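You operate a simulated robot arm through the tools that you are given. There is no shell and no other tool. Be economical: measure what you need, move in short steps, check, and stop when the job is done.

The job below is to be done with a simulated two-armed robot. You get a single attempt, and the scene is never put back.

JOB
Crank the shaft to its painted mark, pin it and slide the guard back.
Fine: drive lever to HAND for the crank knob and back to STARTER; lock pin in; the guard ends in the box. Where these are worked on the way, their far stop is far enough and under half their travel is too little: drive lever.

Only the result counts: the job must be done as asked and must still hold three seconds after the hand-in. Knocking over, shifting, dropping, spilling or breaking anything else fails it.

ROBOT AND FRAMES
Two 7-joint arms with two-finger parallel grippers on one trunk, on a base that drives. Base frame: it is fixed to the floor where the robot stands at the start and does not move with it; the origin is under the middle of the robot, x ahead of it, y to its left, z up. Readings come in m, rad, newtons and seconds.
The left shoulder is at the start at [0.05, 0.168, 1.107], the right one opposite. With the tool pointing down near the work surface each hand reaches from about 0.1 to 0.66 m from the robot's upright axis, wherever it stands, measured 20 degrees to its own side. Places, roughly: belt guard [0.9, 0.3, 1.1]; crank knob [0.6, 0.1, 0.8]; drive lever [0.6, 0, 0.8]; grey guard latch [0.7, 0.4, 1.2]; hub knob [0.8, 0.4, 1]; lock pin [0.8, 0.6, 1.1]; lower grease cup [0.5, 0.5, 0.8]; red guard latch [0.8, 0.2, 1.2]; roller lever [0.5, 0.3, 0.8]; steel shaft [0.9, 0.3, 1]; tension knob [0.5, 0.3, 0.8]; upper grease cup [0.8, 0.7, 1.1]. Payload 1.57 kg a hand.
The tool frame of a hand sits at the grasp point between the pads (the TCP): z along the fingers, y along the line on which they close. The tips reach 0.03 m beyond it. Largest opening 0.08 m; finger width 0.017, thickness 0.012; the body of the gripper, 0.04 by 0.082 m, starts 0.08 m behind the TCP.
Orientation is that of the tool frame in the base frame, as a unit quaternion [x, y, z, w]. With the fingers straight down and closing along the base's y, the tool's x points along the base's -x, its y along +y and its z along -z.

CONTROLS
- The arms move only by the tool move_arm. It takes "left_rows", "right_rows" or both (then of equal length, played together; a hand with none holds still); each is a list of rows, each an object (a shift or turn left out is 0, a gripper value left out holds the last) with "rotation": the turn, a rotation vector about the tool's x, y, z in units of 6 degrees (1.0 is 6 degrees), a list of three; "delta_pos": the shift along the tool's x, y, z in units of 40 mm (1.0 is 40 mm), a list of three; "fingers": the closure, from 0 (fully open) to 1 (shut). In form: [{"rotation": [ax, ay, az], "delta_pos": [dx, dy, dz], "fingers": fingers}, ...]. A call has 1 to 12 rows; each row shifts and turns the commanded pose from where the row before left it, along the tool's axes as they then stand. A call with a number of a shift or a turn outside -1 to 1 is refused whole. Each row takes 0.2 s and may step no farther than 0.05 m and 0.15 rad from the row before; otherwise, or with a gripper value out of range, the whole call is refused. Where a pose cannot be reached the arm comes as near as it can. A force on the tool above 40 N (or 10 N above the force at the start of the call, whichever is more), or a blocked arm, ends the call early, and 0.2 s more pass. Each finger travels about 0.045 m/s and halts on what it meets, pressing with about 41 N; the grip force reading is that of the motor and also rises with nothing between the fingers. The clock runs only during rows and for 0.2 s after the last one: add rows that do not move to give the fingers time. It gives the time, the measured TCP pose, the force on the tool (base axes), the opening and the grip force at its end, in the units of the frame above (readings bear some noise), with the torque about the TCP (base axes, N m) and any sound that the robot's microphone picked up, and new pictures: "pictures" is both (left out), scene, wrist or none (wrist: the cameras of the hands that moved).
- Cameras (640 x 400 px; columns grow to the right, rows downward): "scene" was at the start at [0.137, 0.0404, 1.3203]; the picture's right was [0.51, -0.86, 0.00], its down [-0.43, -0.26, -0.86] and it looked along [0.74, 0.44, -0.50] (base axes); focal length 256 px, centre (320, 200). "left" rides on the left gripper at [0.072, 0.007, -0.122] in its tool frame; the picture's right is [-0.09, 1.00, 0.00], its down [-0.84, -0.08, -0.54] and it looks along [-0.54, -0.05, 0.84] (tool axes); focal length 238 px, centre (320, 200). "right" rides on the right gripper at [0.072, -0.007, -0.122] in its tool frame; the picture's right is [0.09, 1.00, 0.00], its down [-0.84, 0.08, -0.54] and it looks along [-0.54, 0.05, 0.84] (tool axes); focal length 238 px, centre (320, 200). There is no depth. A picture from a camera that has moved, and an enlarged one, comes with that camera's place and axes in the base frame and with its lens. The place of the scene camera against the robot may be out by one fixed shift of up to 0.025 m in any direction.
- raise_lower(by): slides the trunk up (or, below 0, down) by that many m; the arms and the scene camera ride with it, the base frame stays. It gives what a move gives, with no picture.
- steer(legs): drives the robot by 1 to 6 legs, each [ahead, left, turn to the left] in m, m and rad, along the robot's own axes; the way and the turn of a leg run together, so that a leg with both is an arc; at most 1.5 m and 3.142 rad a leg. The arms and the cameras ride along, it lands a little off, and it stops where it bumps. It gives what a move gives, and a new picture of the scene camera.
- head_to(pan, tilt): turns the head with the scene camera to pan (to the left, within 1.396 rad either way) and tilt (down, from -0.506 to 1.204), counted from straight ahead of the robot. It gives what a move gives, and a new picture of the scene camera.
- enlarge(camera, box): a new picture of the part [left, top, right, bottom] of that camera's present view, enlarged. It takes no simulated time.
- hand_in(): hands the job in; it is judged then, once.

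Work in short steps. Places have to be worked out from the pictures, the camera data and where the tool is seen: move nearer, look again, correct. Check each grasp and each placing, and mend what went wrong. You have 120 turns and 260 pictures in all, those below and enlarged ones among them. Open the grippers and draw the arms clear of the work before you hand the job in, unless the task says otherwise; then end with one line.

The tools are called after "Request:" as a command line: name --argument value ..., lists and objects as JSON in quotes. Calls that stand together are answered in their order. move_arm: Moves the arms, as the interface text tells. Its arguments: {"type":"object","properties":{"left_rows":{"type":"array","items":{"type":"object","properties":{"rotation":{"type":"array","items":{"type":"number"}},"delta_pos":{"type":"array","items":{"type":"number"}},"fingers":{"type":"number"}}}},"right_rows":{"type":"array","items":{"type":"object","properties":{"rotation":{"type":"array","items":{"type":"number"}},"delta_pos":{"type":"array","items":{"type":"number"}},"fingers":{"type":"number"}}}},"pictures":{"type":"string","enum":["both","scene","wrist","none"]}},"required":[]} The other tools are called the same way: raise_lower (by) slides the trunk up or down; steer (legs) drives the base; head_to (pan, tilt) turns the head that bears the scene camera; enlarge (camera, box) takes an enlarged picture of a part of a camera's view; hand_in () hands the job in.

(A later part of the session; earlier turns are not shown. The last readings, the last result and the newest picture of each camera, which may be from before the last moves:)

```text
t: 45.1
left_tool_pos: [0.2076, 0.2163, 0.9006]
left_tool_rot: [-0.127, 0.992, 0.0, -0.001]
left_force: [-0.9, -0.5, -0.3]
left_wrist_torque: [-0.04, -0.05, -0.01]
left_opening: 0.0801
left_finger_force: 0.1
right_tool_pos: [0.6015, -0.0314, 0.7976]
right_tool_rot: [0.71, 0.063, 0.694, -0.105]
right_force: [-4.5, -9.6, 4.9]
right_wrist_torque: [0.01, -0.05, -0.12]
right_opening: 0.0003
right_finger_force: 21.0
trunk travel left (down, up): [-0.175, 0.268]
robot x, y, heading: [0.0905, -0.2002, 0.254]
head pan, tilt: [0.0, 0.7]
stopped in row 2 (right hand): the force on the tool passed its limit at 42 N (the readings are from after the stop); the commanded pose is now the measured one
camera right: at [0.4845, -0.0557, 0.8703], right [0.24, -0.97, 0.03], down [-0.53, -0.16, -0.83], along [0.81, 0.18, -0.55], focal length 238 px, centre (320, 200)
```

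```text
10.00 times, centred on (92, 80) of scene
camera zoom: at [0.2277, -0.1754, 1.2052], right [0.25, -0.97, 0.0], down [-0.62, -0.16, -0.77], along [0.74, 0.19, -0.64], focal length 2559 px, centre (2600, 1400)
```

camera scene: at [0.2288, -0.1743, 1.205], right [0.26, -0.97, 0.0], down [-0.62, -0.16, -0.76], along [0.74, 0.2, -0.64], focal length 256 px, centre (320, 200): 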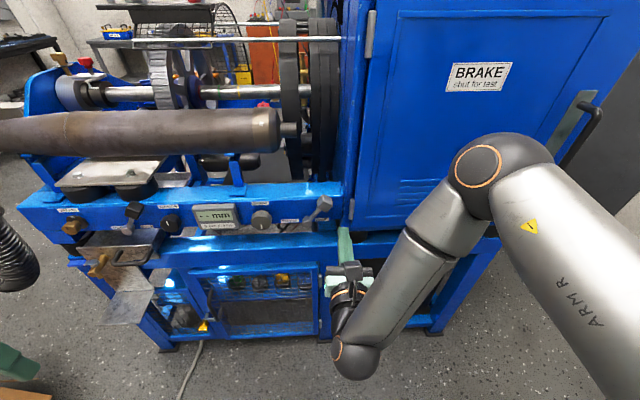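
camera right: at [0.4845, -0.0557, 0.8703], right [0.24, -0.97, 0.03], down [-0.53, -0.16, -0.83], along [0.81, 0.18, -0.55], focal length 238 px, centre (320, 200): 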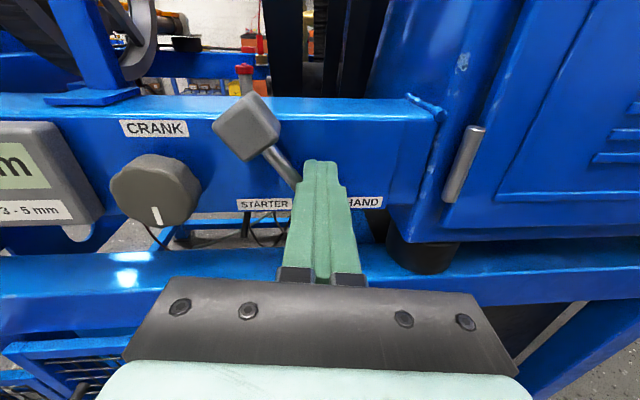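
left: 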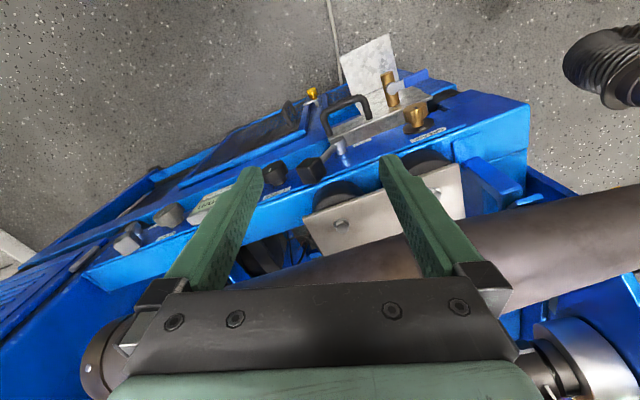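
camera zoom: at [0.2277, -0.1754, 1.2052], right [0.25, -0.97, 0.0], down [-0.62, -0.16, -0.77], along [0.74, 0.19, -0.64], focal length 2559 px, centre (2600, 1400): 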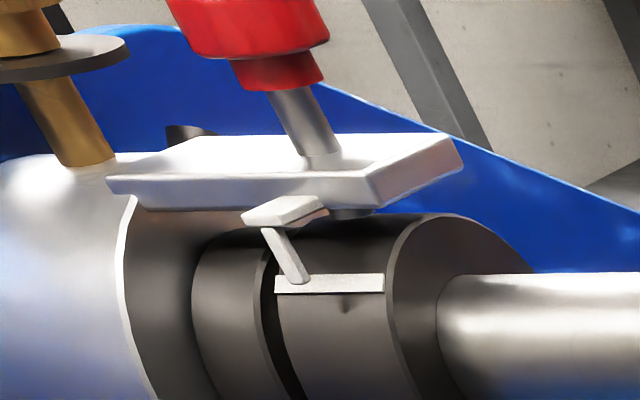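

Lever is at STARTER against its stop and the stripe is still on the pointer. Withdraw the right hand.

Request:
move_arm --right_rows '[{"delta_pos": [0, 0.4, 0]}, {"delta_pos": [0, 0, -0.8]}, {"delta_pos": [0, 0, -1]}, {"delta_pos": [0, 0, -0.5]}]' --pictures "wrist"

Request:
raise_lower --by 0.2

Request:
head_to --pan 0.3 --tilt 0.35

```text
t: 46.1
left_tool_pos: [0.2071, 0.2154, 0.9008]
left_tool_rot: [-0.128, 0.992, 0.0, 0.0]
left_force: [0.1, -0.4, -0.8]
left_wrist_torque: [0.0, -0.02, 0.02]
left_opening: 0.0799
left_finger_force: 0.1
right_tool_pos: [0.5168, -0.0657, 0.7959]
right_tool_rot: [0.71, 0.064, 0.693, -0.106]
right_force: [0.1, 0.2, -0.3]
right_wrist_torque: [0.01, 0.0, 0.01]
right_opening: 0.0001
right_finger_force: 21.5
trunk travel left (down, up): [-0.175, 0.268]
robot x, y, heading: [0.0897, -0.2016, 0.255]
head pan, tilt: [0.0, 0.7]
camera right: at [0.3989, -0.0913, 0.8704], right [0.24, -0.97, 0.03], down [-0.53, -0.16, -0.83], along [0.81, 0.18, -0.56], focal length 238 px, centre (320, 200)
```

right: 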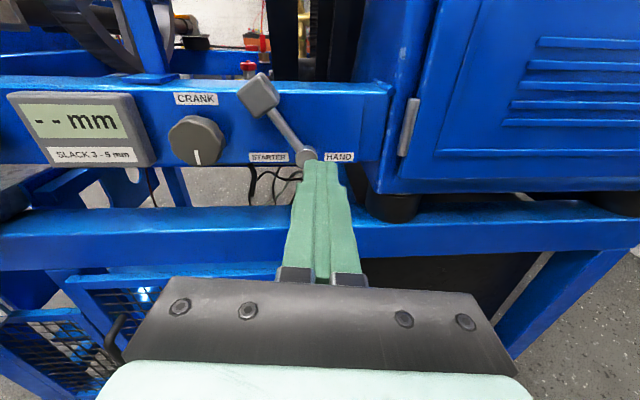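

```text
t: 48.3
left_tool_pos: [0.2075, 0.2162, 1.1]
left_tool_rot: [-0.129, 0.992, 0.001, 0.0]
left_force: [-0.1, 0.1, 0.4]
left_wrist_torque: [-0.02, -0.04, -0.04]
left_opening: 0.0801
left_finger_force: 0.1
right_tool_pos: [0.5163, -0.0656, 0.9966]
right_tool_rot: [0.711, 0.065, 0.692, -0.107]
right_force: [0.6, 0.0, 0.7]
right_wrist_torque: [-0.01, 0.0, -0.02]
right_opening: 0.0002
right_finger_force: 20.9
trunk travel left (down, up): [-0.375, 0.068]
robot x, y, heading: [0.0872, -0.1976, 0.258]
head pan, tilt: [0.0, 0.7]
```

```text
t: 49.1
left_tool_pos: [0.2075, 0.2172, 1.1007]
left_tool_rot: [-0.128, 0.992, 0.001, 0.0]
left_force: [-0.8, 0.1, 0.8]
left_wrist_torque: [-0.03, 0.04, -0.02]
left_opening: 0.0798
left_finger_force: 0.1
right_tool_pos: [0.5165, -0.065, 0.9966]
right_tool_rot: [0.711, 0.064, 0.692, -0.107]
right_force: [0.4, -0.4, 0.8]
right_wrist_torque: [-0.03, 0.01, 0.01]
right_opening: 0.0
right_finger_force: 21.3
trunk travel left (down, up): [-0.375, 0.068]
robot x, y, heading: [0.09, -0.1958, 0.257]
head pan, tilt: [0.3, 0.351]
camera scene: at [0.2257, -0.1473, 1.4363], right [0.53, -0.85, 0.0], down [-0.29, -0.18, -0.94], along [0.8, 0.5, -0.34], focal length 256 px, centre (320, 200)
```

scene: 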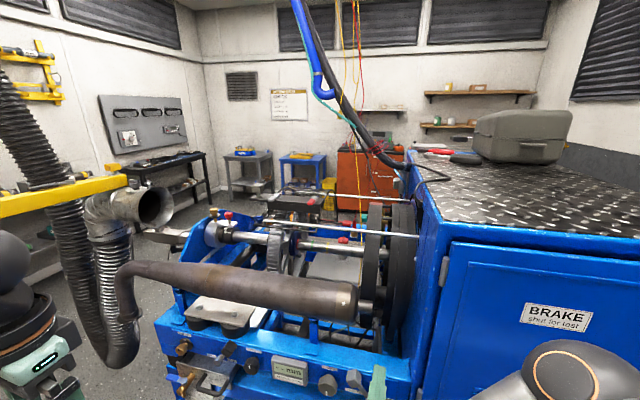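

Next the lock pin and guard. Enlarge the guard area from this view.

Request:
enlarge --camera "scene" --box '[190, 170, 430, 320]'

Request:
enlarge --camera "scene" --box '[250, 180, 340, 236]'

```text
2.67 times, centred on (310, 245) of scene
camera zoom: at [0.2257, -0.1473, 1.4363], right [0.53, -0.85, 0.0], down [-0.29, -0.18, -0.94], along [0.8, 0.5, -0.34], focal length 682 px, centre (347, 80)
```

zoom: 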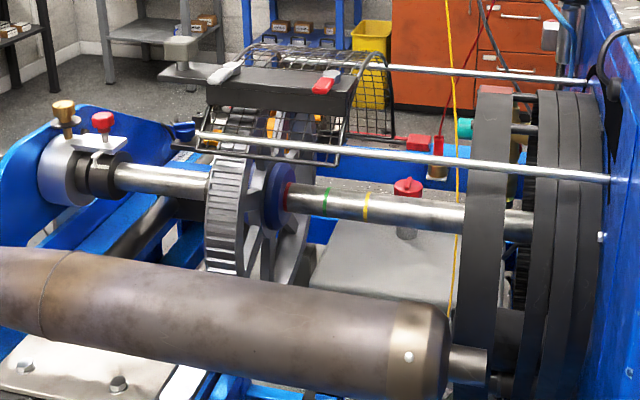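

```text
7.11 times, centred on (295, 208) of scene
camera zoom: at [0.2257, -0.1473, 1.4363], right [0.53, -0.85, 0.0], down [-0.29, -0.18, -0.94], along [0.8, 0.5, -0.34], focal length 1820 px, centre (498, 143)
```

zoom: 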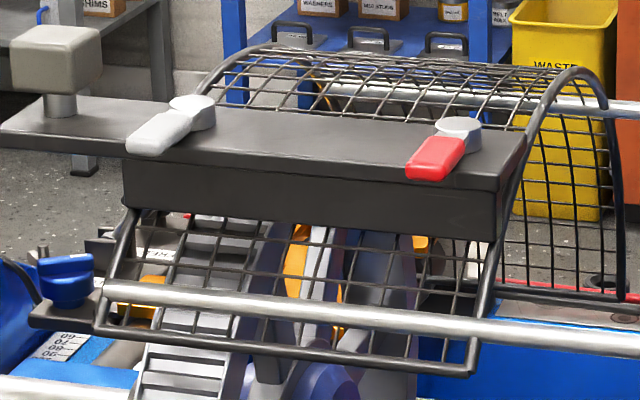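

Understood: the guard (arched mesh, plate with grey knob handle on its left end) runs on two rods toward the slot in the housing. First check the space on my left before driving there for the lock pin.

Request:
head_to --pan 0.75 --tilt 0.75

```text
t: 50.0
left_tool_pos: [0.2061, 0.2157, 1.1005]
left_tool_rot: [-0.128, 0.992, 0.0, 0.0]
left_force: [-0.5, 0.6, 0.3]
left_wrist_torque: [-0.02, 0.0, 0.02]
left_opening: 0.0802
left_finger_force: 0.1
right_tool_pos: [0.5159, -0.0657, 0.9972]
right_tool_rot: [0.711, 0.064, 0.693, -0.106]
right_force: [0.0, -0.8, 0.4]
right_wrist_torque: [-0.01, -0.03, -0.01]
right_opening: 0.0001
right_finger_force: 21.2
trunk travel left (down, up): [-0.375, 0.068]
robot x, y, heading: [0.0836, -0.1986, 0.255]
head pan, tilt: [0.75, 0.75]
camera scene: at [0.1909, -0.1265, 1.4008], right [0.85, -0.53, 0.0], down [-0.36, -0.58, -0.73], along [0.39, 0.62, -0.68], focal length 256 px, centre (320, 200)
```

scene: 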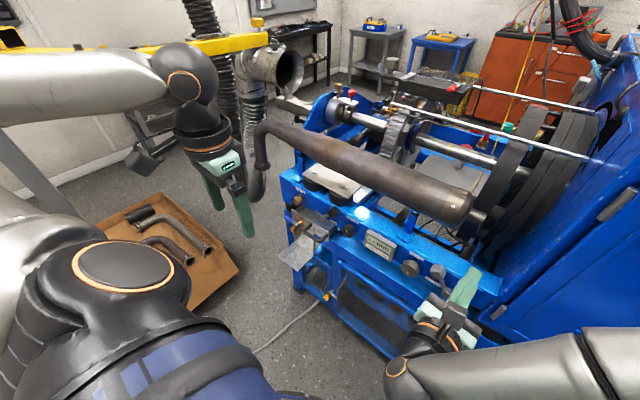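

Space is clear (floor box is well behind-left). I'll pre-pose the left hand: forward, up, tilted ~42° forward.

Request:
move_arm --left_rows '[{"delta_pos": [-1, 0, -0.5]}, {"delta_pos": [-1, 0, -0.5]}, {"delta_pos": [-1, -0.4, -0.5]}, {"delta_pos": [-1, -0.4, -0.5]}, {"delta_pos": [-1, -0.4, -0.5], "fingers": 1}, {"rotation": [0, -1, 0]}, {"rotation": [0, -1, 0]}, {"rotation": [0, -1, 0]}, {"rotation": [0, -1, 0]}, {"rotation": [0, -1, 0]}, {"rotation": [0, -1, 0]}, {"rotation": [0, -1, 0]}]' --right_rows '[{"delta_pos": [0, 0, 0]}, {"delta_pos": [0, 0, -0.5]}, {"delta_pos": [0, 0, 0]}, {}, {}, {}, {}, {}, {}, {}, {}, {}]' --pictures "scene"

```text
t: 52.6
left_tool_pos: [0.4125, 0.221, 1.2015]
left_tool_rot: [-0.12, 0.925, 0.046, 0.356]
left_force: [0.7, 0.7, -0.4]
left_wrist_torque: [0.03, -0.01, -0.02]
left_opening: 0.0
left_finger_force: 21.2
right_tool_pos: [0.4965, -0.0701, 0.997]
right_tool_rot: [0.711, 0.063, 0.693, -0.105]
right_force: [0.5, 0.5, -0.2]
right_wrist_torque: [0.01, -0.03, 0.0]
right_opening: 0.0
right_finger_force: 21.2
trunk travel left (down, up): [-0.375, 0.068]
robot x, y, heading: [0.0882, -0.2009, 0.257]
head pan, tilt: [0.75, 0.75]
camera scene: at [0.1906, -0.1262, 1.4007], right [0.85, -0.53, 0.0], down [-0.36, -0.58, -0.73], along [0.39, 0.62, -0.68], focal length 256 px, centre (320, 200)
```

scene: 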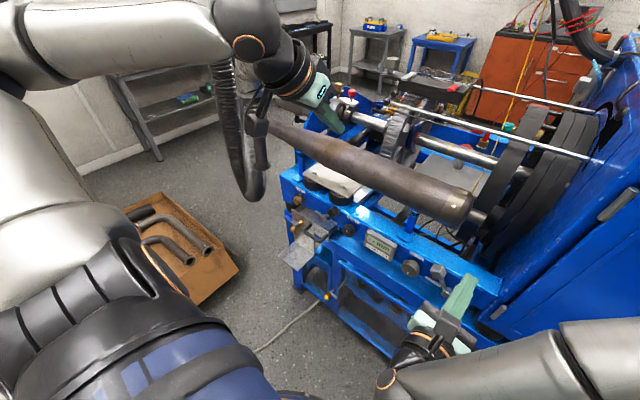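

Raise the right hand well above the muffler height before driving.

Request:
move_arm --right_rows '[{"delta_pos": [1, 0, 0]}, {"delta_pos": [1, 0, 0]}, {"delta_pos": [1, 0, 0]}, {"delta_pos": [1, 0, 0]}, {"delta_pos": [1, 0, 0]}, {"delta_pos": [1, 0, 0]}]' --pictures "none"

Request:
steer --legs '[[0, 0.33, 0]]'

```text
t: 54.0
left_tool_pos: [0.4144, 0.2219, 1.2007]
left_tool_rot: [-0.119, 0.926, 0.046, 0.356]
left_force: [0.5, 0.4, 0.2]
left_wrist_torque: [0.03, 0.0, 0.01]
left_opening: 0.0
left_finger_force: 21.4
right_tool_pos: [0.5035, -0.0852, 1.2378]
right_tool_rot: [0.711, 0.064, 0.693, -0.106]
right_force: [0.0, -0.4, -0.5]
right_wrist_torque: [0.0, 0.01, -0.03]
right_opening: 0.0002
right_finger_force: 21.2
trunk travel left (down, up): [-0.375, 0.068]
robot x, y, heading: [0.0901, -0.2009, 0.262]
head pan, tilt: [0.75, 0.75]
```

```text
t: 57.5
left_tool_pos: [0.3316, 0.5369, 1.2012]
left_tool_rot: [-0.119, 0.926, 0.045, 0.356]
left_force: [0.3, 0.6, 0.2]
left_wrist_torque: [0.03, 0.0, -0.01]
left_opening: 0.0001
left_finger_force: 21.3
right_tool_pos: [0.4233, 0.2308, 1.237]
right_tool_rot: [0.711, 0.063, 0.692, -0.105]
right_force: [-0.3, 1.0, -0.2]
right_wrist_torque: [0.01, 0.0, -0.02]
right_opening: 0.0
right_finger_force: 21.2
trunk travel left (down, up): [-0.375, 0.068]
robot x, y, heading: [0.0061, 0.1165, 0.26]
head pan, tilt: [0.75, 0.75]
camera scene: at [0.1083, 0.1894, 1.4007], right [0.84, -0.54, 0.0], down [-0.37, -0.58, -0.73], along [0.39, 0.62, -0.68], focal length 256 px, centre (320, 200)
```

scene: 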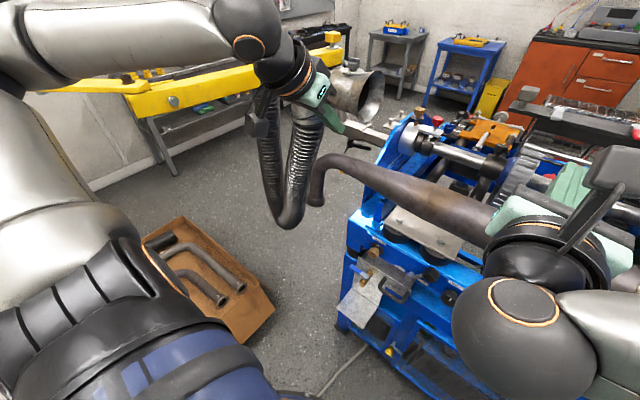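

Drive ahead 0.16 m.

Request:
steer --legs '[[0.16, 0, 0]]'

```text
t: 58.9
left_tool_pos: [0.4876, 0.5755, 1.2015]
left_tool_rot: [-0.117, 0.926, 0.045, 0.355]
left_force: [-0.1, -0.4, -0.4]
left_wrist_torque: [-0.01, 0.0, -0.03]
left_opening: 0.0001
left_finger_force: 21.5
right_tool_pos: [0.5775, 0.2691, 1.2364]
right_tool_rot: [0.711, 0.063, 0.692, -0.105]
right_force: [0.3, -0.5, -0.1]
right_wrist_torque: [0.0, 0.01, 0.03]
right_opening: 0.0002
right_finger_force: 21.1
trunk travel left (down, up): [-0.375, 0.068]
robot x, y, heading: [0.1588, 0.1548, 0.249]
head pan, tilt: [0.75, 0.75]
camera scene: at [0.2632, 0.2289, 1.4006], right [0.84, -0.54, 0.0], down [-0.37, -0.57, -0.73], along [0.39, 0.62, -0.68], focal length 256 px, centre (320, 200)
```

scene: 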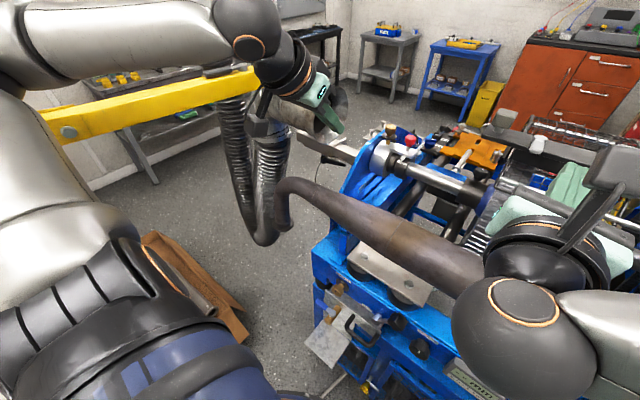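

Look with the left wrist camera toward the pin.

Request:
enlarge --camera "left" --box '[0, 0, 640, 400]'

```text
1.00 times, centred on (320, 200) of left (not enlarged: the box is as wide or as high as the picture)
camera zoom: at [0.3549, 0.5481, 1.2439], right [-0.18, 0.98, 0.06], down [0.27, -0.01, 0.96], along [0.95, 0.19, -0.26], focal length 238 px, centre (320, 200)
```

zoom: 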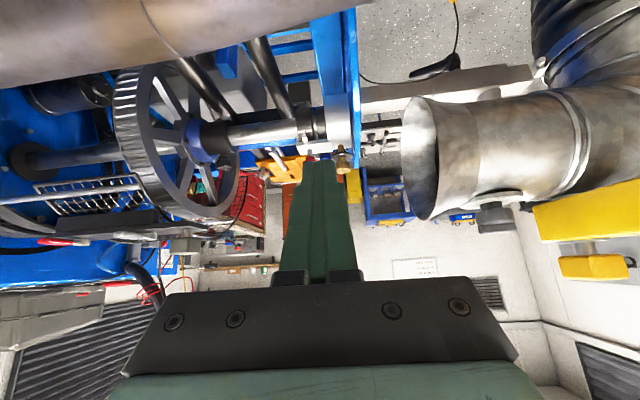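

Request:
enlarge --camera "left" --box '[260, 100, 380, 175]'

```text
5.33 times, centred on (320, 138) of left
camera zoom: at [0.3549, 0.5481, 1.2439], right [-0.18, 0.98, 0.06], down [0.27, -0.01, 0.96], along [0.95, 0.19, -0.26], focal length 1271 px, centre (320, 533)
```

zoom: 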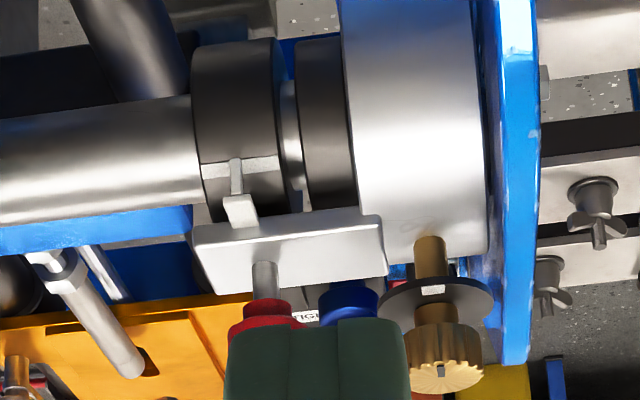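

The pin stem is at about (0.808, 0.623), cap top ≈1.055. Advance the closed left fingertips toward above the cap, most of the way first.

Request:
move_arm --left_rows '[{"delta_pos": [-0.6, -0.107, 0.8]}, {"delta_pos": [-0.6, -0.107, 0.8]}, {"delta_pos": [-0.6, -0.107, 0.8]}, {"delta_pos": [-0.6, -0.107, 0.8]}, {"delta_pos": [-0.6, -0.107, 0.8]}, {"delta_pos": [-0.5, -0.107, 0.8]}]' --pictures "both"

```text
t: 60.3
left_tool_pos: [0.7202, 0.6076, 1.1504]
left_tool_rot: [-0.117, 0.926, 0.045, 0.356]
left_force: [-0.2, 0.2, 0.0]
left_wrist_torque: [0.01, 0.02, -0.05]
left_opening: 0.0
left_finger_force: 21.5
right_tool_pos: [0.5769, 0.2694, 1.2365]
right_tool_rot: [0.711, 0.063, 0.693, -0.104]
right_force: [0.5, -0.3, 1.1]
right_wrist_torque: [0.0, 0.0, 0.02]
right_opening: 0.0002
right_finger_force: 21.6
trunk travel left (down, up): [-0.375, 0.068]
robot x, y, heading: [0.1609, 0.1569, 0.252]
head pan, tilt: [0.75, 0.75]
camera scene: at [0.2631, 0.2287, 1.4006], right [0.84, -0.54, 0.0], down [-0.37, -0.57, -0.73], along [0.39, 0.62, -0.68], focal length 256 px, centre (320, 200)
camera left: at [0.5871, 0.5803, 1.194], right [-0.18, 0.98, 0.06], down [0.27, -0.01, 0.96], along [0.95, 0.19, -0.26], focal length 238 px, centre (320, 200)
```

scene: 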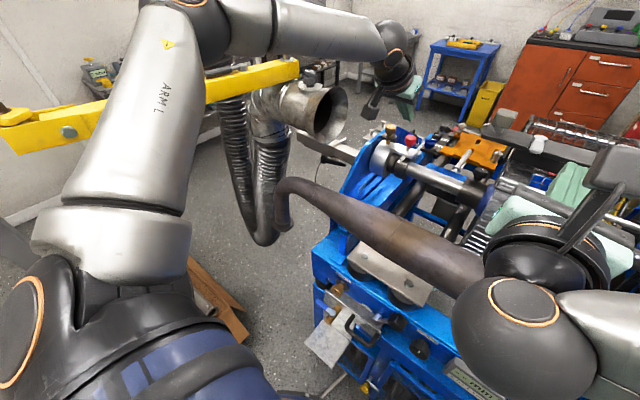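
left: 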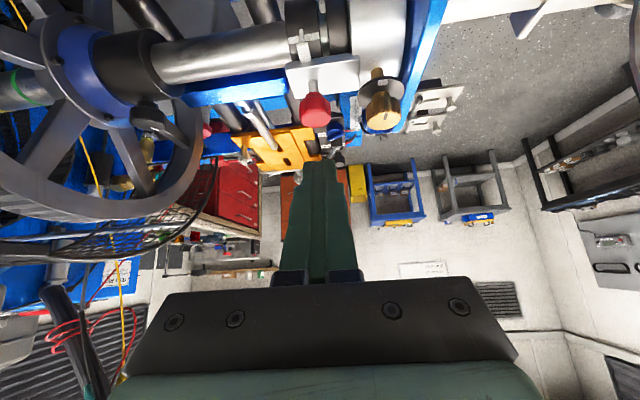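

Request:
enlarge --camera "left" --box '[270, 20, 370, 180]'

```text
2.50 times, centred on (320, 100) of left
camera zoom: at [0.5871, 0.5803, 1.194], right [-0.18, 0.98, 0.06], down [0.27, -0.01, 0.96], along [0.95, 0.19, -0.26], focal length 596 px, centre (320, 450)
```

zoom: 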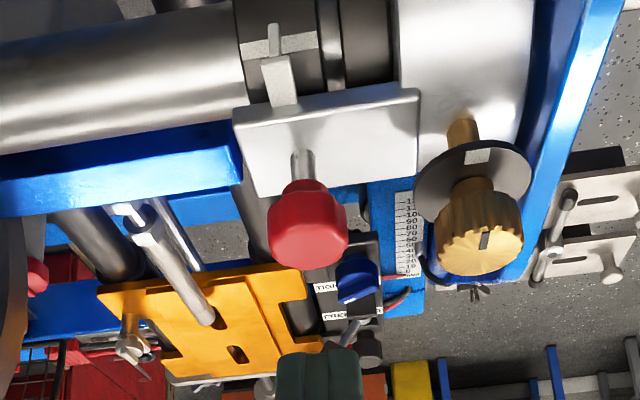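

Re-triangulated with the wrist views: pin axis ≈ (0.773, 0.618), cap top ≈ 1.065. Go above the cap, then press straight down in small steps.

Request:
move_arm --left_rows '[{"delta_pos": [0.09, -0.04, 0.72]}, {"delta_pos": [0.09, -0.04, 0.72]}, {"delta_pos": [0.13, 0, 0.15]}, {"delta_pos": [0.13, 0, 0.15]}, {"delta_pos": [0.13, 0, 0.15]}]' --pictures "both"

```text
t: 61.5
left_tool_pos: [0.7508, 0.6116, 1.0884]
left_tool_rot: [-0.116, 0.923, 0.045, 0.363]
left_force: [-2.0, 0.8, 21.0]
left_wrist_torque: [0.1, -0.27, 0.01]
left_opening: 0.0
left_finger_force: 21.3
right_tool_pos: [0.5739, 0.2677, 1.2389]
right_tool_rot: [0.71, 0.061, 0.694, -0.103]
right_force: [0.4, 0.0, -0.2]
right_wrist_torque: [0.0, -0.01, -0.02]
right_opening: 0.0
right_finger_force: 21.3
trunk travel left (down, up): [-0.375, 0.068]
robot x, y, heading: [0.1589, 0.1539, 0.248]
head pan, tilt: [0.75, 0.75]
camera scene: at [0.2598, 0.2271, 1.4015], right [0.84, -0.54, 0.0], down [-0.37, -0.57, -0.73], along [0.4, 0.62, -0.68], focal length 256 px, centre (320, 200)
camera left: at [0.6189, 0.5853, 1.1292], right [-0.18, 0.98, 0.06], down [0.26, -0.01, 0.97], along [0.95, 0.19, -0.25], focal length 238 px, centre (320, 200)
```

scene: 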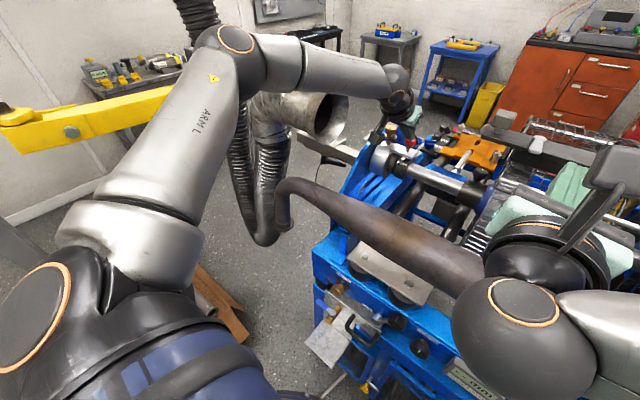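
left: 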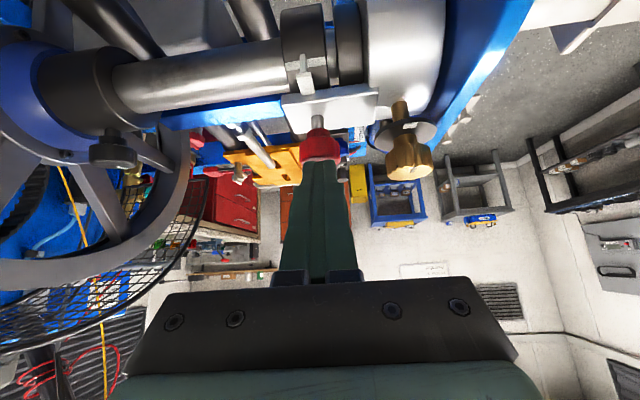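

In contact on the cap at 21 N. Keep pressing down.

Request:
move_arm --left_rows '[{"delta_pos": [0.09, 0, 0.1]}, {"delta_pos": [0.09, 0, 0.1]}, {"delta_pos": [0.09, 0, 0.1]}, {"delta_pos": [0.09, 0, 0.1]}]' --pictures "wrist"

```text
t: 62.1
left_tool_pos: [0.7555, 0.6135, 1.0873]
left_tool_rot: [-0.116, 0.92, 0.045, 0.371]
left_force: [-4.9, -1.0, 12.4]
left_wrist_torque: [0.01, -0.01, -0.02]
left_opening: 0.0001
left_finger_force: 21.3
right_tool_pos: [0.5748, 0.2683, 1.2381]
right_tool_rot: [0.711, 0.061, 0.693, -0.104]
right_force: [-0.1, -0.6, -0.1]
right_wrist_torque: [-0.04, -0.01, 0.0]
right_opening: 0.0003
right_finger_force: 21.4
trunk travel left (down, up): [-0.375, 0.068]
robot x, y, heading: [0.1543, 0.1585, 0.253]
head pan, tilt: [0.75, 0.75]
stopped in row 2 (left hand): the force on the tool passed its limit at 42 N (the readings are from after the stop); the commanded pose is now the measured one
camera left: at [0.6214, 0.5866, 1.1266], right [-0.18, 0.98, 0.06], down [0.24, -0.01, 0.97], along [0.95, 0.19, -0.23], focal length 238 px, centre (320, 200)
```

left: 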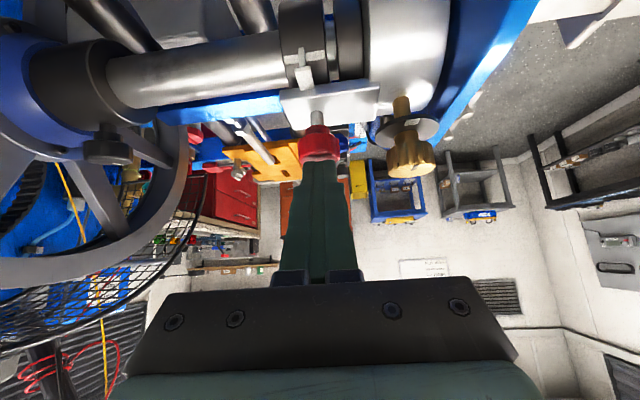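

The pin doesn't go at 42 N. Look closely at the pin, bracket and stripe.

Request:
enlarge --camera "left" --box '[260, 30, 380, 170]'

Request:
enlarge --camera "left" --box '[285, 30, 345, 80]'

```text
2.86 times, centred on (320, 100) of left
camera zoom: at [0.6214, 0.5866, 1.1266], right [-0.18, 0.98, 0.06], down [0.24, -0.01, 0.97], along [0.95, 0.19, -0.23], focal length 681 px, centre (320, 486)
```

zoom: 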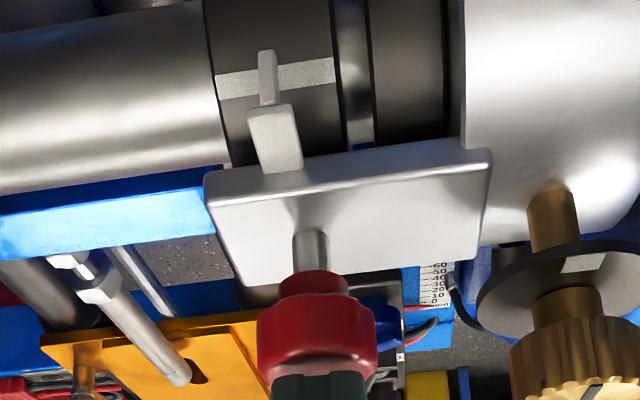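

```text
8.00 times, centred on (315, 55) of left
camera zoom: at [0.6214, 0.5866, 1.1266], right [-0.18, 0.98, 0.06], down [0.24, -0.01, 0.97], along [0.95, 0.19, -0.23], focal length 1907 px, centre (360, 1360)
```

zoom: 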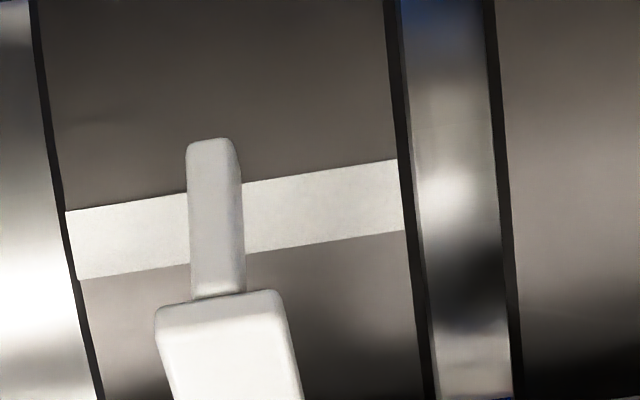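

From this radial viewpoint the pointer's tip lies beyond the stripe, so I may have overshot slightly. Check from the scene camera as well, after lifting the left hand off.

Request:
move_arm --left_rows '[{"delta_pos": [-0.3, 0, -0.35]}, {"delta_pos": [-0.2, 0, -1]}, {"delta_pos": [-0.2, 0, -1]}]' --pictures "wrist"

Request:
enlarge --camera "scene" --box '[376, 120, 440, 180]'

Request:
enlarge --camera "left" --box '[270, 30, 370, 160]'

```text
t: 62.9
left_tool_pos: [0.7106, 0.6021, 1.1705]
left_tool_rot: [-0.117, 0.922, 0.045, 0.366]
left_force: [-0.9, 0.7, 1.2]
left_wrist_torque: [0.04, 0.0, 0.02]
left_opening: 0.0
left_finger_force: 20.9
right_tool_pos: [0.5762, 0.2689, 1.2375]
right_tool_rot: [0.711, 0.063, 0.693, -0.104]
right_force: [0.5, 0.3, 0.3]
right_wrist_torque: [0.01, 0.01, -0.02]
right_opening: 0.0001
right_finger_force: 21.5
trunk travel left (down, up): [-0.375, 0.068]
robot x, y, heading: [0.1584, 0.1552, 0.255]
head pan, tilt: [0.75, 0.75]
camera left: at [0.5776, 0.5749, 1.2106], right [-0.18, 0.98, 0.06], down [0.25, -0.01, 0.97], along [0.95, 0.19, -0.24], focal length 238 px, centre (320, 200)
```

left: 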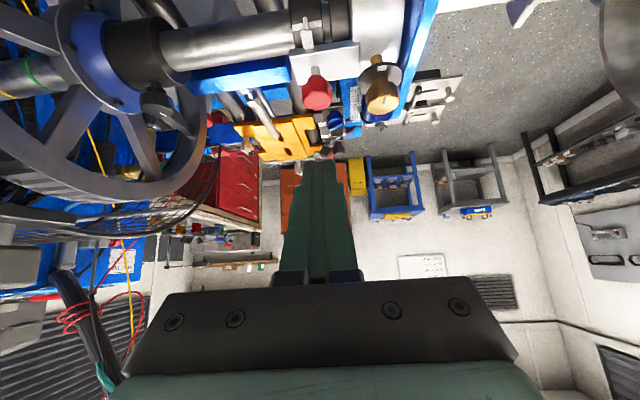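

```text
6.67 times, centred on (408, 150) of scene
camera zoom: at [0.2616, 0.2285, 1.4007], right [0.84, -0.54, 0.0], down [-0.37, -0.57, -0.73], along [0.39, 0.62, -0.68], focal length 1706 px, centre (-267, 533)
```

zoom: 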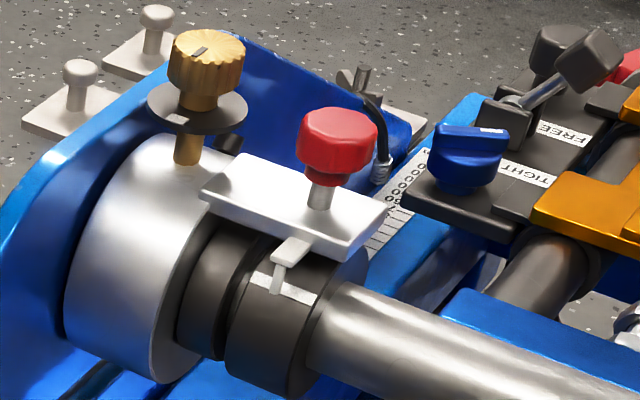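

```text
3.08 times, centred on (320, 95) of left
camera zoom: at [0.5776, 0.5749, 1.2106], right [-0.18, 0.98, 0.06], down [0.25, -0.01, 0.97], along [0.95, 0.19, -0.24], focal length 733 px, centre (320, 523)
```

zoom: 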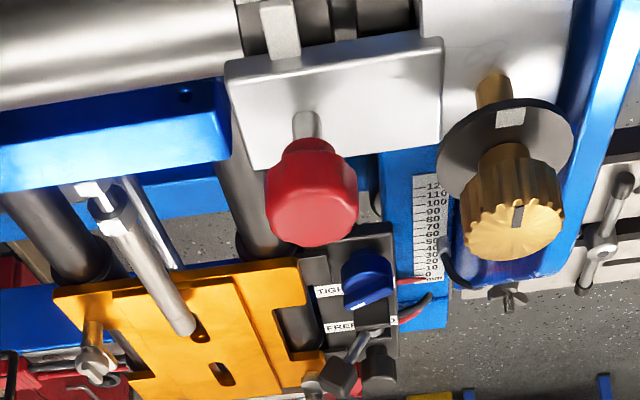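

Triangulation says the pointer floats ~10 mm off the collar; I overshot by about 6–7° of shaft (≈24° of crank). I'll go back: retract the left hand, drive back to the panel, lever to HAND, and correct.

Request:
move_arm --left_rows '[{"delta_pos": [0.6, 0, -0.75]}, {"delta_pos": [0.7, 0, -0.63]}, {"delta_pos": [0.7, 0, -0.63]}, {"delta_pos": [0.7, 0, -0.63]}, {"delta_pos": [0.7, 0, -0.63]}, {"delta_pos": [0.7, 0, -0.63]}, {"delta_pos": [0.7, 0, -0.63]}]' --pictures "none"

Request:
steer --legs '[[-0.157, 0, 0], [0, -0.32, 0]]'

Request:
raise_lower --by -0.2

Request:
head_to --pan 0.1 --tilt 0.65

```text
t: 64.5
left_tool_pos: [0.4537, 0.5379, 1.1707]
left_tool_rot: [-0.117, 0.922, 0.044, 0.367]
left_force: [0.8, 0.0, -0.1]
left_wrist_torque: [0.04, -0.01, 0.0]
left_opening: 0.0003
left_finger_force: 21.5
right_tool_pos: [0.5766, 0.2699, 1.2364]
right_tool_rot: [0.711, 0.062, 0.693, -0.104]
right_force: [-0.4, 0.8, 0.4]
right_wrist_torque: [0.0, -0.01, 0.01]
right_opening: 0.0
right_finger_force: 21.3
trunk travel left (down, up): [-0.375, 0.068]
robot x, y, heading: [0.1582, 0.1556, 0.251]
head pan, tilt: [0.75, 0.75]
```

```text
t: 68.9
left_tool_pos: [0.382, 0.1882, 1.1707]
left_tool_rot: [-0.117, 0.921, 0.046, 0.368]
left_force: [0.0, 0.9, 0.7]
left_wrist_torque: [-0.01, -0.02, 0.02]
left_opening: 0.0001
left_finger_force: 21.2
right_tool_pos: [0.5018, -0.0799, 1.2365]
right_tool_rot: [0.711, 0.063, 0.693, -0.104]
right_force: [0.1, -1.1, 0.5]
right_wrist_torque: [0.0, -0.01, 0.01]
right_opening: 0.0001
right_finger_force: 21.1
trunk travel left (down, up): [-0.375, 0.068]
robot x, y, heading: [0.0851, -0.1947, 0.253]
head pan, tilt: [0.75, 0.75]
camera scene: at [0.1882, -0.1204, 1.4007], right [0.84, -0.54, 0.0], down [-0.37, -0.57, -0.73], along [0.39, 0.62, -0.68], focal length 256 px, centre (320, 200)
```

scene: 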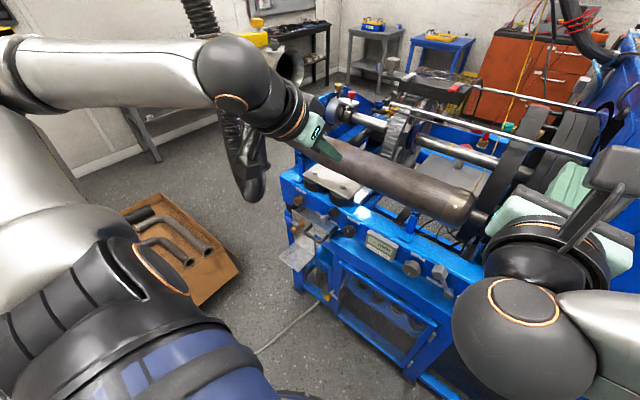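

```text
t: 71.0
left_tool_pos: [0.3817, 0.1876, 0.9713]
left_tool_rot: [-0.116, 0.922, 0.045, 0.367]
left_force: [-0.5, -0.2, 0.4]
left_wrist_torque: [0.01, -0.01, 0.04]
left_opening: 0.0001
left_finger_force: 21.2
right_tool_pos: [0.502, -0.0805, 1.0376]
right_tool_rot: [0.711, 0.063, 0.693, -0.104]
right_force: [0.1, 0.0, 0.3]
right_wrist_torque: [-0.01, -0.05, -0.01]
right_opening: 0.0
right_finger_force: 21.4
trunk travel left (down, up): [-0.175, 0.268]
robot x, y, heading: [0.0843, -0.1923, 0.249]
head pan, tilt: [0.75, 0.75]
```

```text
t: 72.1
left_tool_pos: [0.3819, 0.1877, 0.9714]
left_tool_rot: [-0.116, 0.922, 0.044, 0.366]
left_force: [0.4, -0.4, -0.8]
left_wrist_torque: [0.01, -0.01, 0.0]
left_opening: 0.0
left_finger_force: 21.5
right_tool_pos: [0.5019, -0.0793, 1.0373]
right_tool_rot: [0.711, 0.063, 0.693, -0.104]
right_force: [-0.7, 0.0, 0.3]
right_wrist_torque: [0.0, -0.03, 0.04]
right_opening: 0.0001
right_finger_force: 21.4
trunk travel left (down, up): [-0.175, 0.268]
robot x, y, heading: [0.0864, -0.1979, 0.246]
head pan, tilt: [0.099, 0.649]
camera scene: at [0.225, -0.1602, 1.2093], right [0.34, -0.94, 0.0], down [-0.57, -0.21, -0.8], along [0.75, 0.27, -0.6], focal length 256 px, centre (320, 200)
```

scene: 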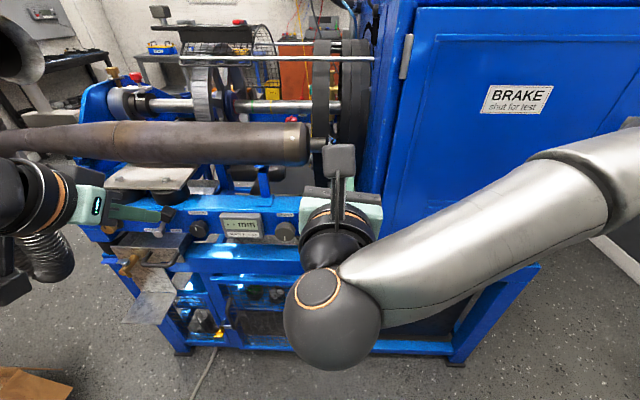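

Lower the right hand to z≈0.793, left of the lever's stem.

Request:
move_arm --right_rows '[{"delta_pos": [-1, -0.3, 0]}, {"delta_pos": [-1, -0.3, 0]}, {"delta_pos": [-1, -0.3, 0]}, {"delta_pos": [-1, -0.3, 0]}, {"delta_pos": [-1, -0.3, 0]}, {"delta_pos": [-1, -0.2, 0]}, {"delta_pos": [0, 0, 0.5]}]' --pictures "wrist"

```text
t: 73.7
left_tool_pos: [0.3814, 0.1895, 0.9724]
left_tool_rot: [-0.117, 0.922, 0.045, 0.366]
left_force: [0.3, -0.2, -0.5]
left_wrist_torque: [0.02, -0.03, 0.01]
left_opening: 0.0001
left_finger_force: 21.9
right_tool_pos: [0.4986, 0.0042, 0.8027]
right_tool_rot: [0.711, 0.062, 0.693, -0.105]
right_force: [0.8, 0.7, 0.9]
right_wrist_torque: [0.03, 0.06, 0.01]
right_opening: 0.0
right_finger_force: 21.1
trunk travel left (down, up): [-0.175, 0.268]
robot x, y, heading: [0.0824, -0.194, 0.246]
head pan, tilt: [0.099, 0.649]
camera right: at [0.3815, -0.0215, 0.8749], right [0.23, -0.97, 0.03], down [-0.54, -0.16, -0.83], along [0.81, 0.18, -0.56], focal length 238 px, centre (320, 200)
```

right: 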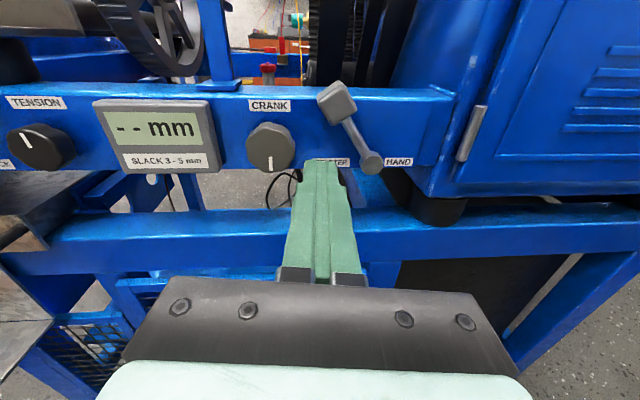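

Position: step to lat −0.138, lower a bit, go forward, then push right.

Request:
move_arm --right_rows '[{"delta_pos": [-0.27, 0.3, 0.3]}, {"delta_pos": [0, 0, 0.7]}, {"delta_pos": [0, 0, 0.7]}, {"delta_pos": [0, 0, 0.55]}, {"delta_pos": [0, 0.3, 0]}, {"delta_pos": [0, 0.3, 0]}, {"delta_pos": [0, 0.3, 0]}]' --pictures "wrist"

```text
t: 75.3
left_tool_pos: [0.3813, 0.1885, 0.9725]
left_tool_rot: [-0.116, 0.922, 0.044, 0.367]
left_force: [-0.3, 0.7, 0.3]
left_wrist_torque: [-0.01, -0.01, 0.0]
left_opening: 0.0
left_finger_force: 21.4
right_tool_pos: [0.5978, -0.0222, 0.7873]
right_tool_rot: [0.709, 0.061, 0.695, -0.102]
right_force: [-1.9, 2.9, 8.8]
right_wrist_torque: [0.05, -0.25, 0.1]
right_opening: 0.0001
right_finger_force: 21.2
trunk travel left (down, up): [-0.175, 0.268]
robot x, y, heading: [0.081, -0.1935, 0.246]
head pan, tilt: [0.099, 0.649]
camera right: at [0.4796, -0.0476, 0.8595], right [0.23, -0.97, 0.03], down [-0.53, -0.15, -0.83], along [0.81, 0.17, -0.55], focal length 238 px, centre (320, 200)
```

right: 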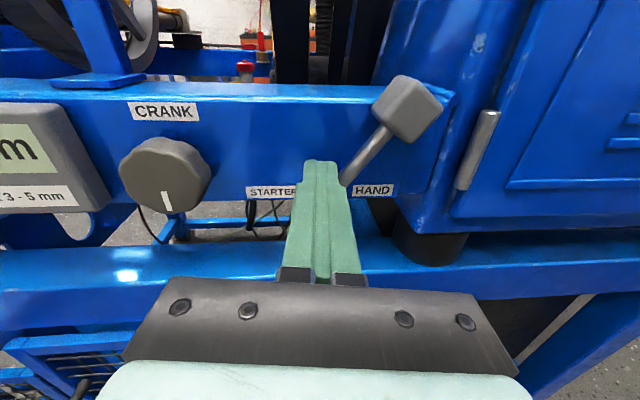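

Lever flipped to HAND. A bit more push, then retreat and go to the crank knob with fingers open ~6 cm.

Request:
move_arm --right_rows '[{"delta_pos": [0, 0.2, 0]}, {"delta_pos": [0, -0.3, 0]}, {"delta_pos": [0, 0, -0.8]}, {"delta_pos": [0, 0, -0.8]}, {"delta_pos": [0, -0.6, 0], "fingers": 0.25}, {"delta_pos": [0, -0.8, 0]}, {"delta_pos": [0, -0.6, 0]}]' --pictures "wrist"

```text
t: 76.9
left_tool_pos: [0.3812, 0.1883, 0.9707]
left_tool_rot: [-0.116, 0.922, 0.044, 0.367]
left_force: [0.3, -0.5, 0.3]
left_wrist_torque: [0.01, -0.03, 0.0]
left_opening: 0.0001
left_finger_force: 21.3
right_tool_pos: [0.5201, 0.0304, 0.8023]
right_tool_rot: [0.712, 0.063, 0.692, -0.104]
right_force: [0.5, 0.1, 0.0]
right_wrist_torque: [0.01, -0.01, 0.03]
right_opening: 0.0601
right_finger_force: 0.1
right hand out of reach, approached as far as the arm can: row 7
trunk travel left (down, up): [-0.175, 0.268]
robot x, y, heading: [0.0856, -0.1896, 0.253]
head pan, tilt: [0.099, 0.649]
camera right: at [0.4036, 0.0072, 0.8747], right [0.23, -0.97, 0.03], down [-0.54, -0.16, -0.83], along [0.81, 0.18, -0.56], focal length 238 px, centre (320, 200)
```

right: 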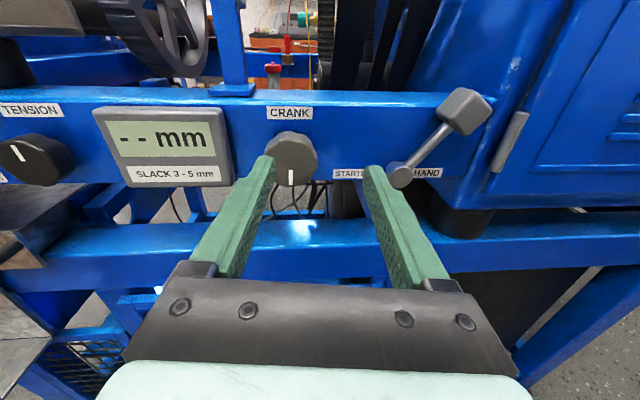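

Shift robot 5 cm left, then centre the hand on the knob.

Request:
steer --legs '[[0, 0.06, 0]]'

Request:
move_arm --right_rows '[{"delta_pos": [-0.45, 0.3, 0]}, {"delta_pos": [0, 0.35, 0.4]}]' --pictures "wrist"

```text
t: 78.1
left_tool_pos: [0.3679, 0.2456, 0.9724]
left_tool_rot: [-0.117, 0.922, 0.044, 0.366]
left_force: [-0.3, -0.4, -0.4]
left_wrist_torque: [0.02, -0.01, 0.0]
left_opening: 0.0
left_finger_force: 21.7
right_tool_pos: [0.5058, 0.0895, 0.8022]
right_tool_rot: [0.711, 0.064, 0.692, -0.105]
right_force: [-0.5, 0.3, -0.4]
right_wrist_torque: [-0.01, -0.02, 0.0]
right_opening: 0.06
right_finger_force: 0.1
trunk travel left (down, up): [-0.175, 0.268]
robot x, y, heading: [0.0759, -0.1363, 0.253]
head pan, tilt: [0.099, 0.649]
camera scene: at [0.2101, -0.1021, 1.2093], right [0.34, -0.94, 0.0], down [-0.57, -0.21, -0.8], along [0.75, 0.27, -0.6], focal length 256 px, centre (320, 200)
```

scene: 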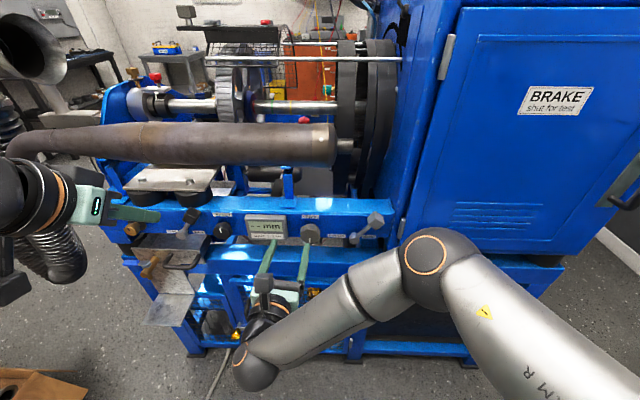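

```text
t: 78.7
left_tool_pos: [0.366, 0.2456, 0.9711]
left_tool_rot: [-0.117, 0.922, 0.044, 0.367]
left_force: [-0.1, -0.1, -0.2]
left_wrist_torque: [-0.01, 0.01, 0.02]
left_opening: 0.0
left_finger_force: 21.3
right_tool_pos: [0.5266, 0.0685, 0.7834]
right_tool_rot: [0.712, 0.063, 0.692, -0.105]
right_force: [-0.6, 0.1, 0.4]
right_wrist_torque: [-0.01, -0.01, 0.01]
right_opening: 0.0597
right_finger_force: 0.0
trunk travel left (down, up): [-0.175, 0.268]
robot x, y, heading: [0.0683, -0.1368, 0.252]
head pan, tilt: [0.099, 0.649]
camera right: at [0.4094, 0.0441, 0.8562], right [0.24, -0.97, 0.03], down [-0.54, -0.16, -0.83], along [0.81, 0.18, -0.56], focal length 238 px, centre (320, 200)
```

right: 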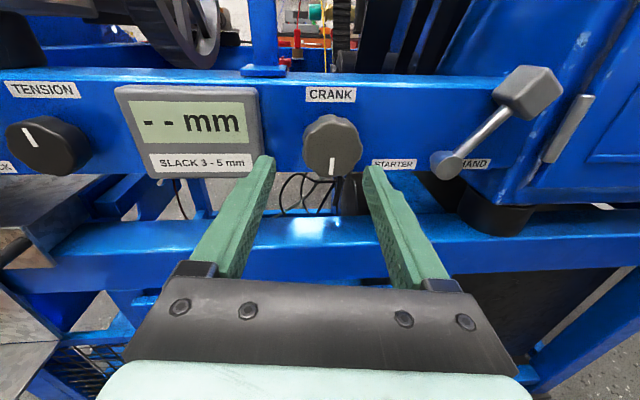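

Centre a bit more right, advance and grip the knob.

Request:
move_arm --right_rows '[{"delta_pos": [0, 0.2, 0.4]}, {"delta_pos": [0, 0, 0.4]}, {"delta_pos": [0, 0, 0.4]}, {"fingers": 1}, {}, {}, {}]' --pictures "none"

Request:
enlarge --camera "scene" --box '[136, 78, 168, 104]'

Request:
enlarge --camera "right" --box '[220, 80, 420, 220]'

```text
t: 80.3
left_tool_pos: [0.3663, 0.2453, 0.9713]
left_tool_rot: [-0.117, 0.922, 0.045, 0.366]
left_force: [-0.1, 0.9, -0.7]
left_wrist_torque: [-0.01, 0.01, 0.0]
left_opening: 0.0001
left_finger_force: 21.9
right_tool_pos: [0.5773, 0.0728, 0.7804]
right_tool_rot: [0.712, 0.062, 0.692, -0.105]
right_force: [1.7, -2.4, -0.4]
right_wrist_torque: [-0.01, 0.12, 0.38]
right_opening: 0.0475
right_finger_force: 43.6
trunk travel left (down, up): [-0.175, 0.268]
robot x, y, heading: [0.0717, -0.1356, 0.248]
head pan, tilt: [0.099, 0.649]
```

```text
15.38 times, centred on (152, 91) of scene
camera zoom: at [0.2104, -0.1024, 1.2093], right [0.34, -0.94, 0.0], down [-0.57, -0.21, -0.8], along [0.75, 0.27, -0.6], focal length 3937 px, centre (2905, 1877)
```

zoom: 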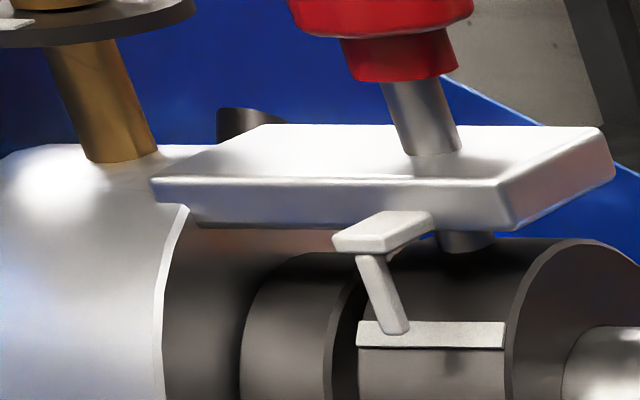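

```text
2.86 times, centred on (320, 150) of right
camera zoom: at [0.4591, 0.0477, 0.8536], right [0.24, -0.97, 0.03], down [-0.54, -0.16, -0.83], along [0.81, 0.18, -0.56], focal length 681 px, centre (320, 343)
```

zoom: 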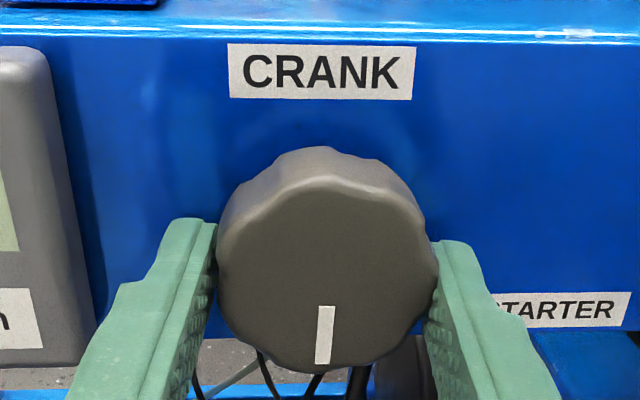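

Gripped. Turn the crank back counterclockwise 24° and inspect.

Request:
move_arm --right_rows '[{"rotation": [0, 0, -1]}, {"rotation": [0, 0, -1]}, {"rotation": [0, 0, -1]}, {"rotation": [0, 0, -1]}, {}]' --pictures "none"

Request:
enlarge --camera "scene" --box '[136, 82, 168, 108]'

```text
t: 81.5
left_tool_pos: [0.3666, 0.2453, 0.9729]
left_tool_rot: [-0.116, 0.922, 0.046, 0.367]
left_force: [-0.1, 0.5, -0.5]
left_wrist_torque: [0.01, 0.0, 0.0]
left_opening: 0.0
left_finger_force: 21.3
right_tool_pos: [0.5768, 0.0708, 0.7792]
right_tool_rot: [0.683, 0.207, 0.699, 0.043]
right_force: [1.8, -17.9, -1.0]
right_wrist_torque: [0.21, -0.63, -0.16]
right_opening: 0.0474
right_finger_force: 44.7
trunk travel left (down, up): [-0.175, 0.268]
robot x, y, heading: [0.0671, -0.1389, 0.252]
head pan, tilt: [0.099, 0.649]
```

```text
15.38 times, centred on (152, 95) of scene
camera zoom: at [0.2103, -0.1038, 1.2094], right [0.34, -0.94, 0.0], down [-0.57, -0.21, -0.8], along [0.75, 0.27, -0.6], focal length 3937 px, centre (2905, 1815)
```

zoom: 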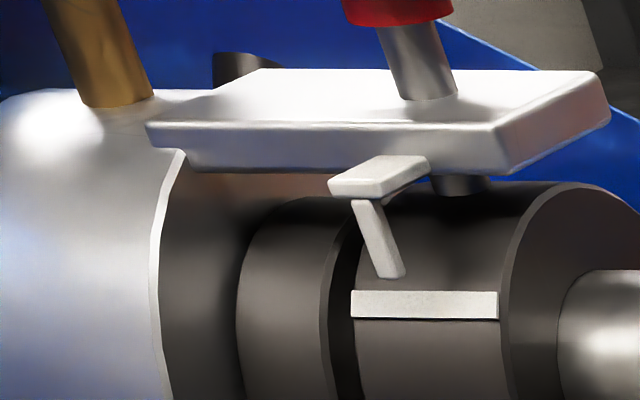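

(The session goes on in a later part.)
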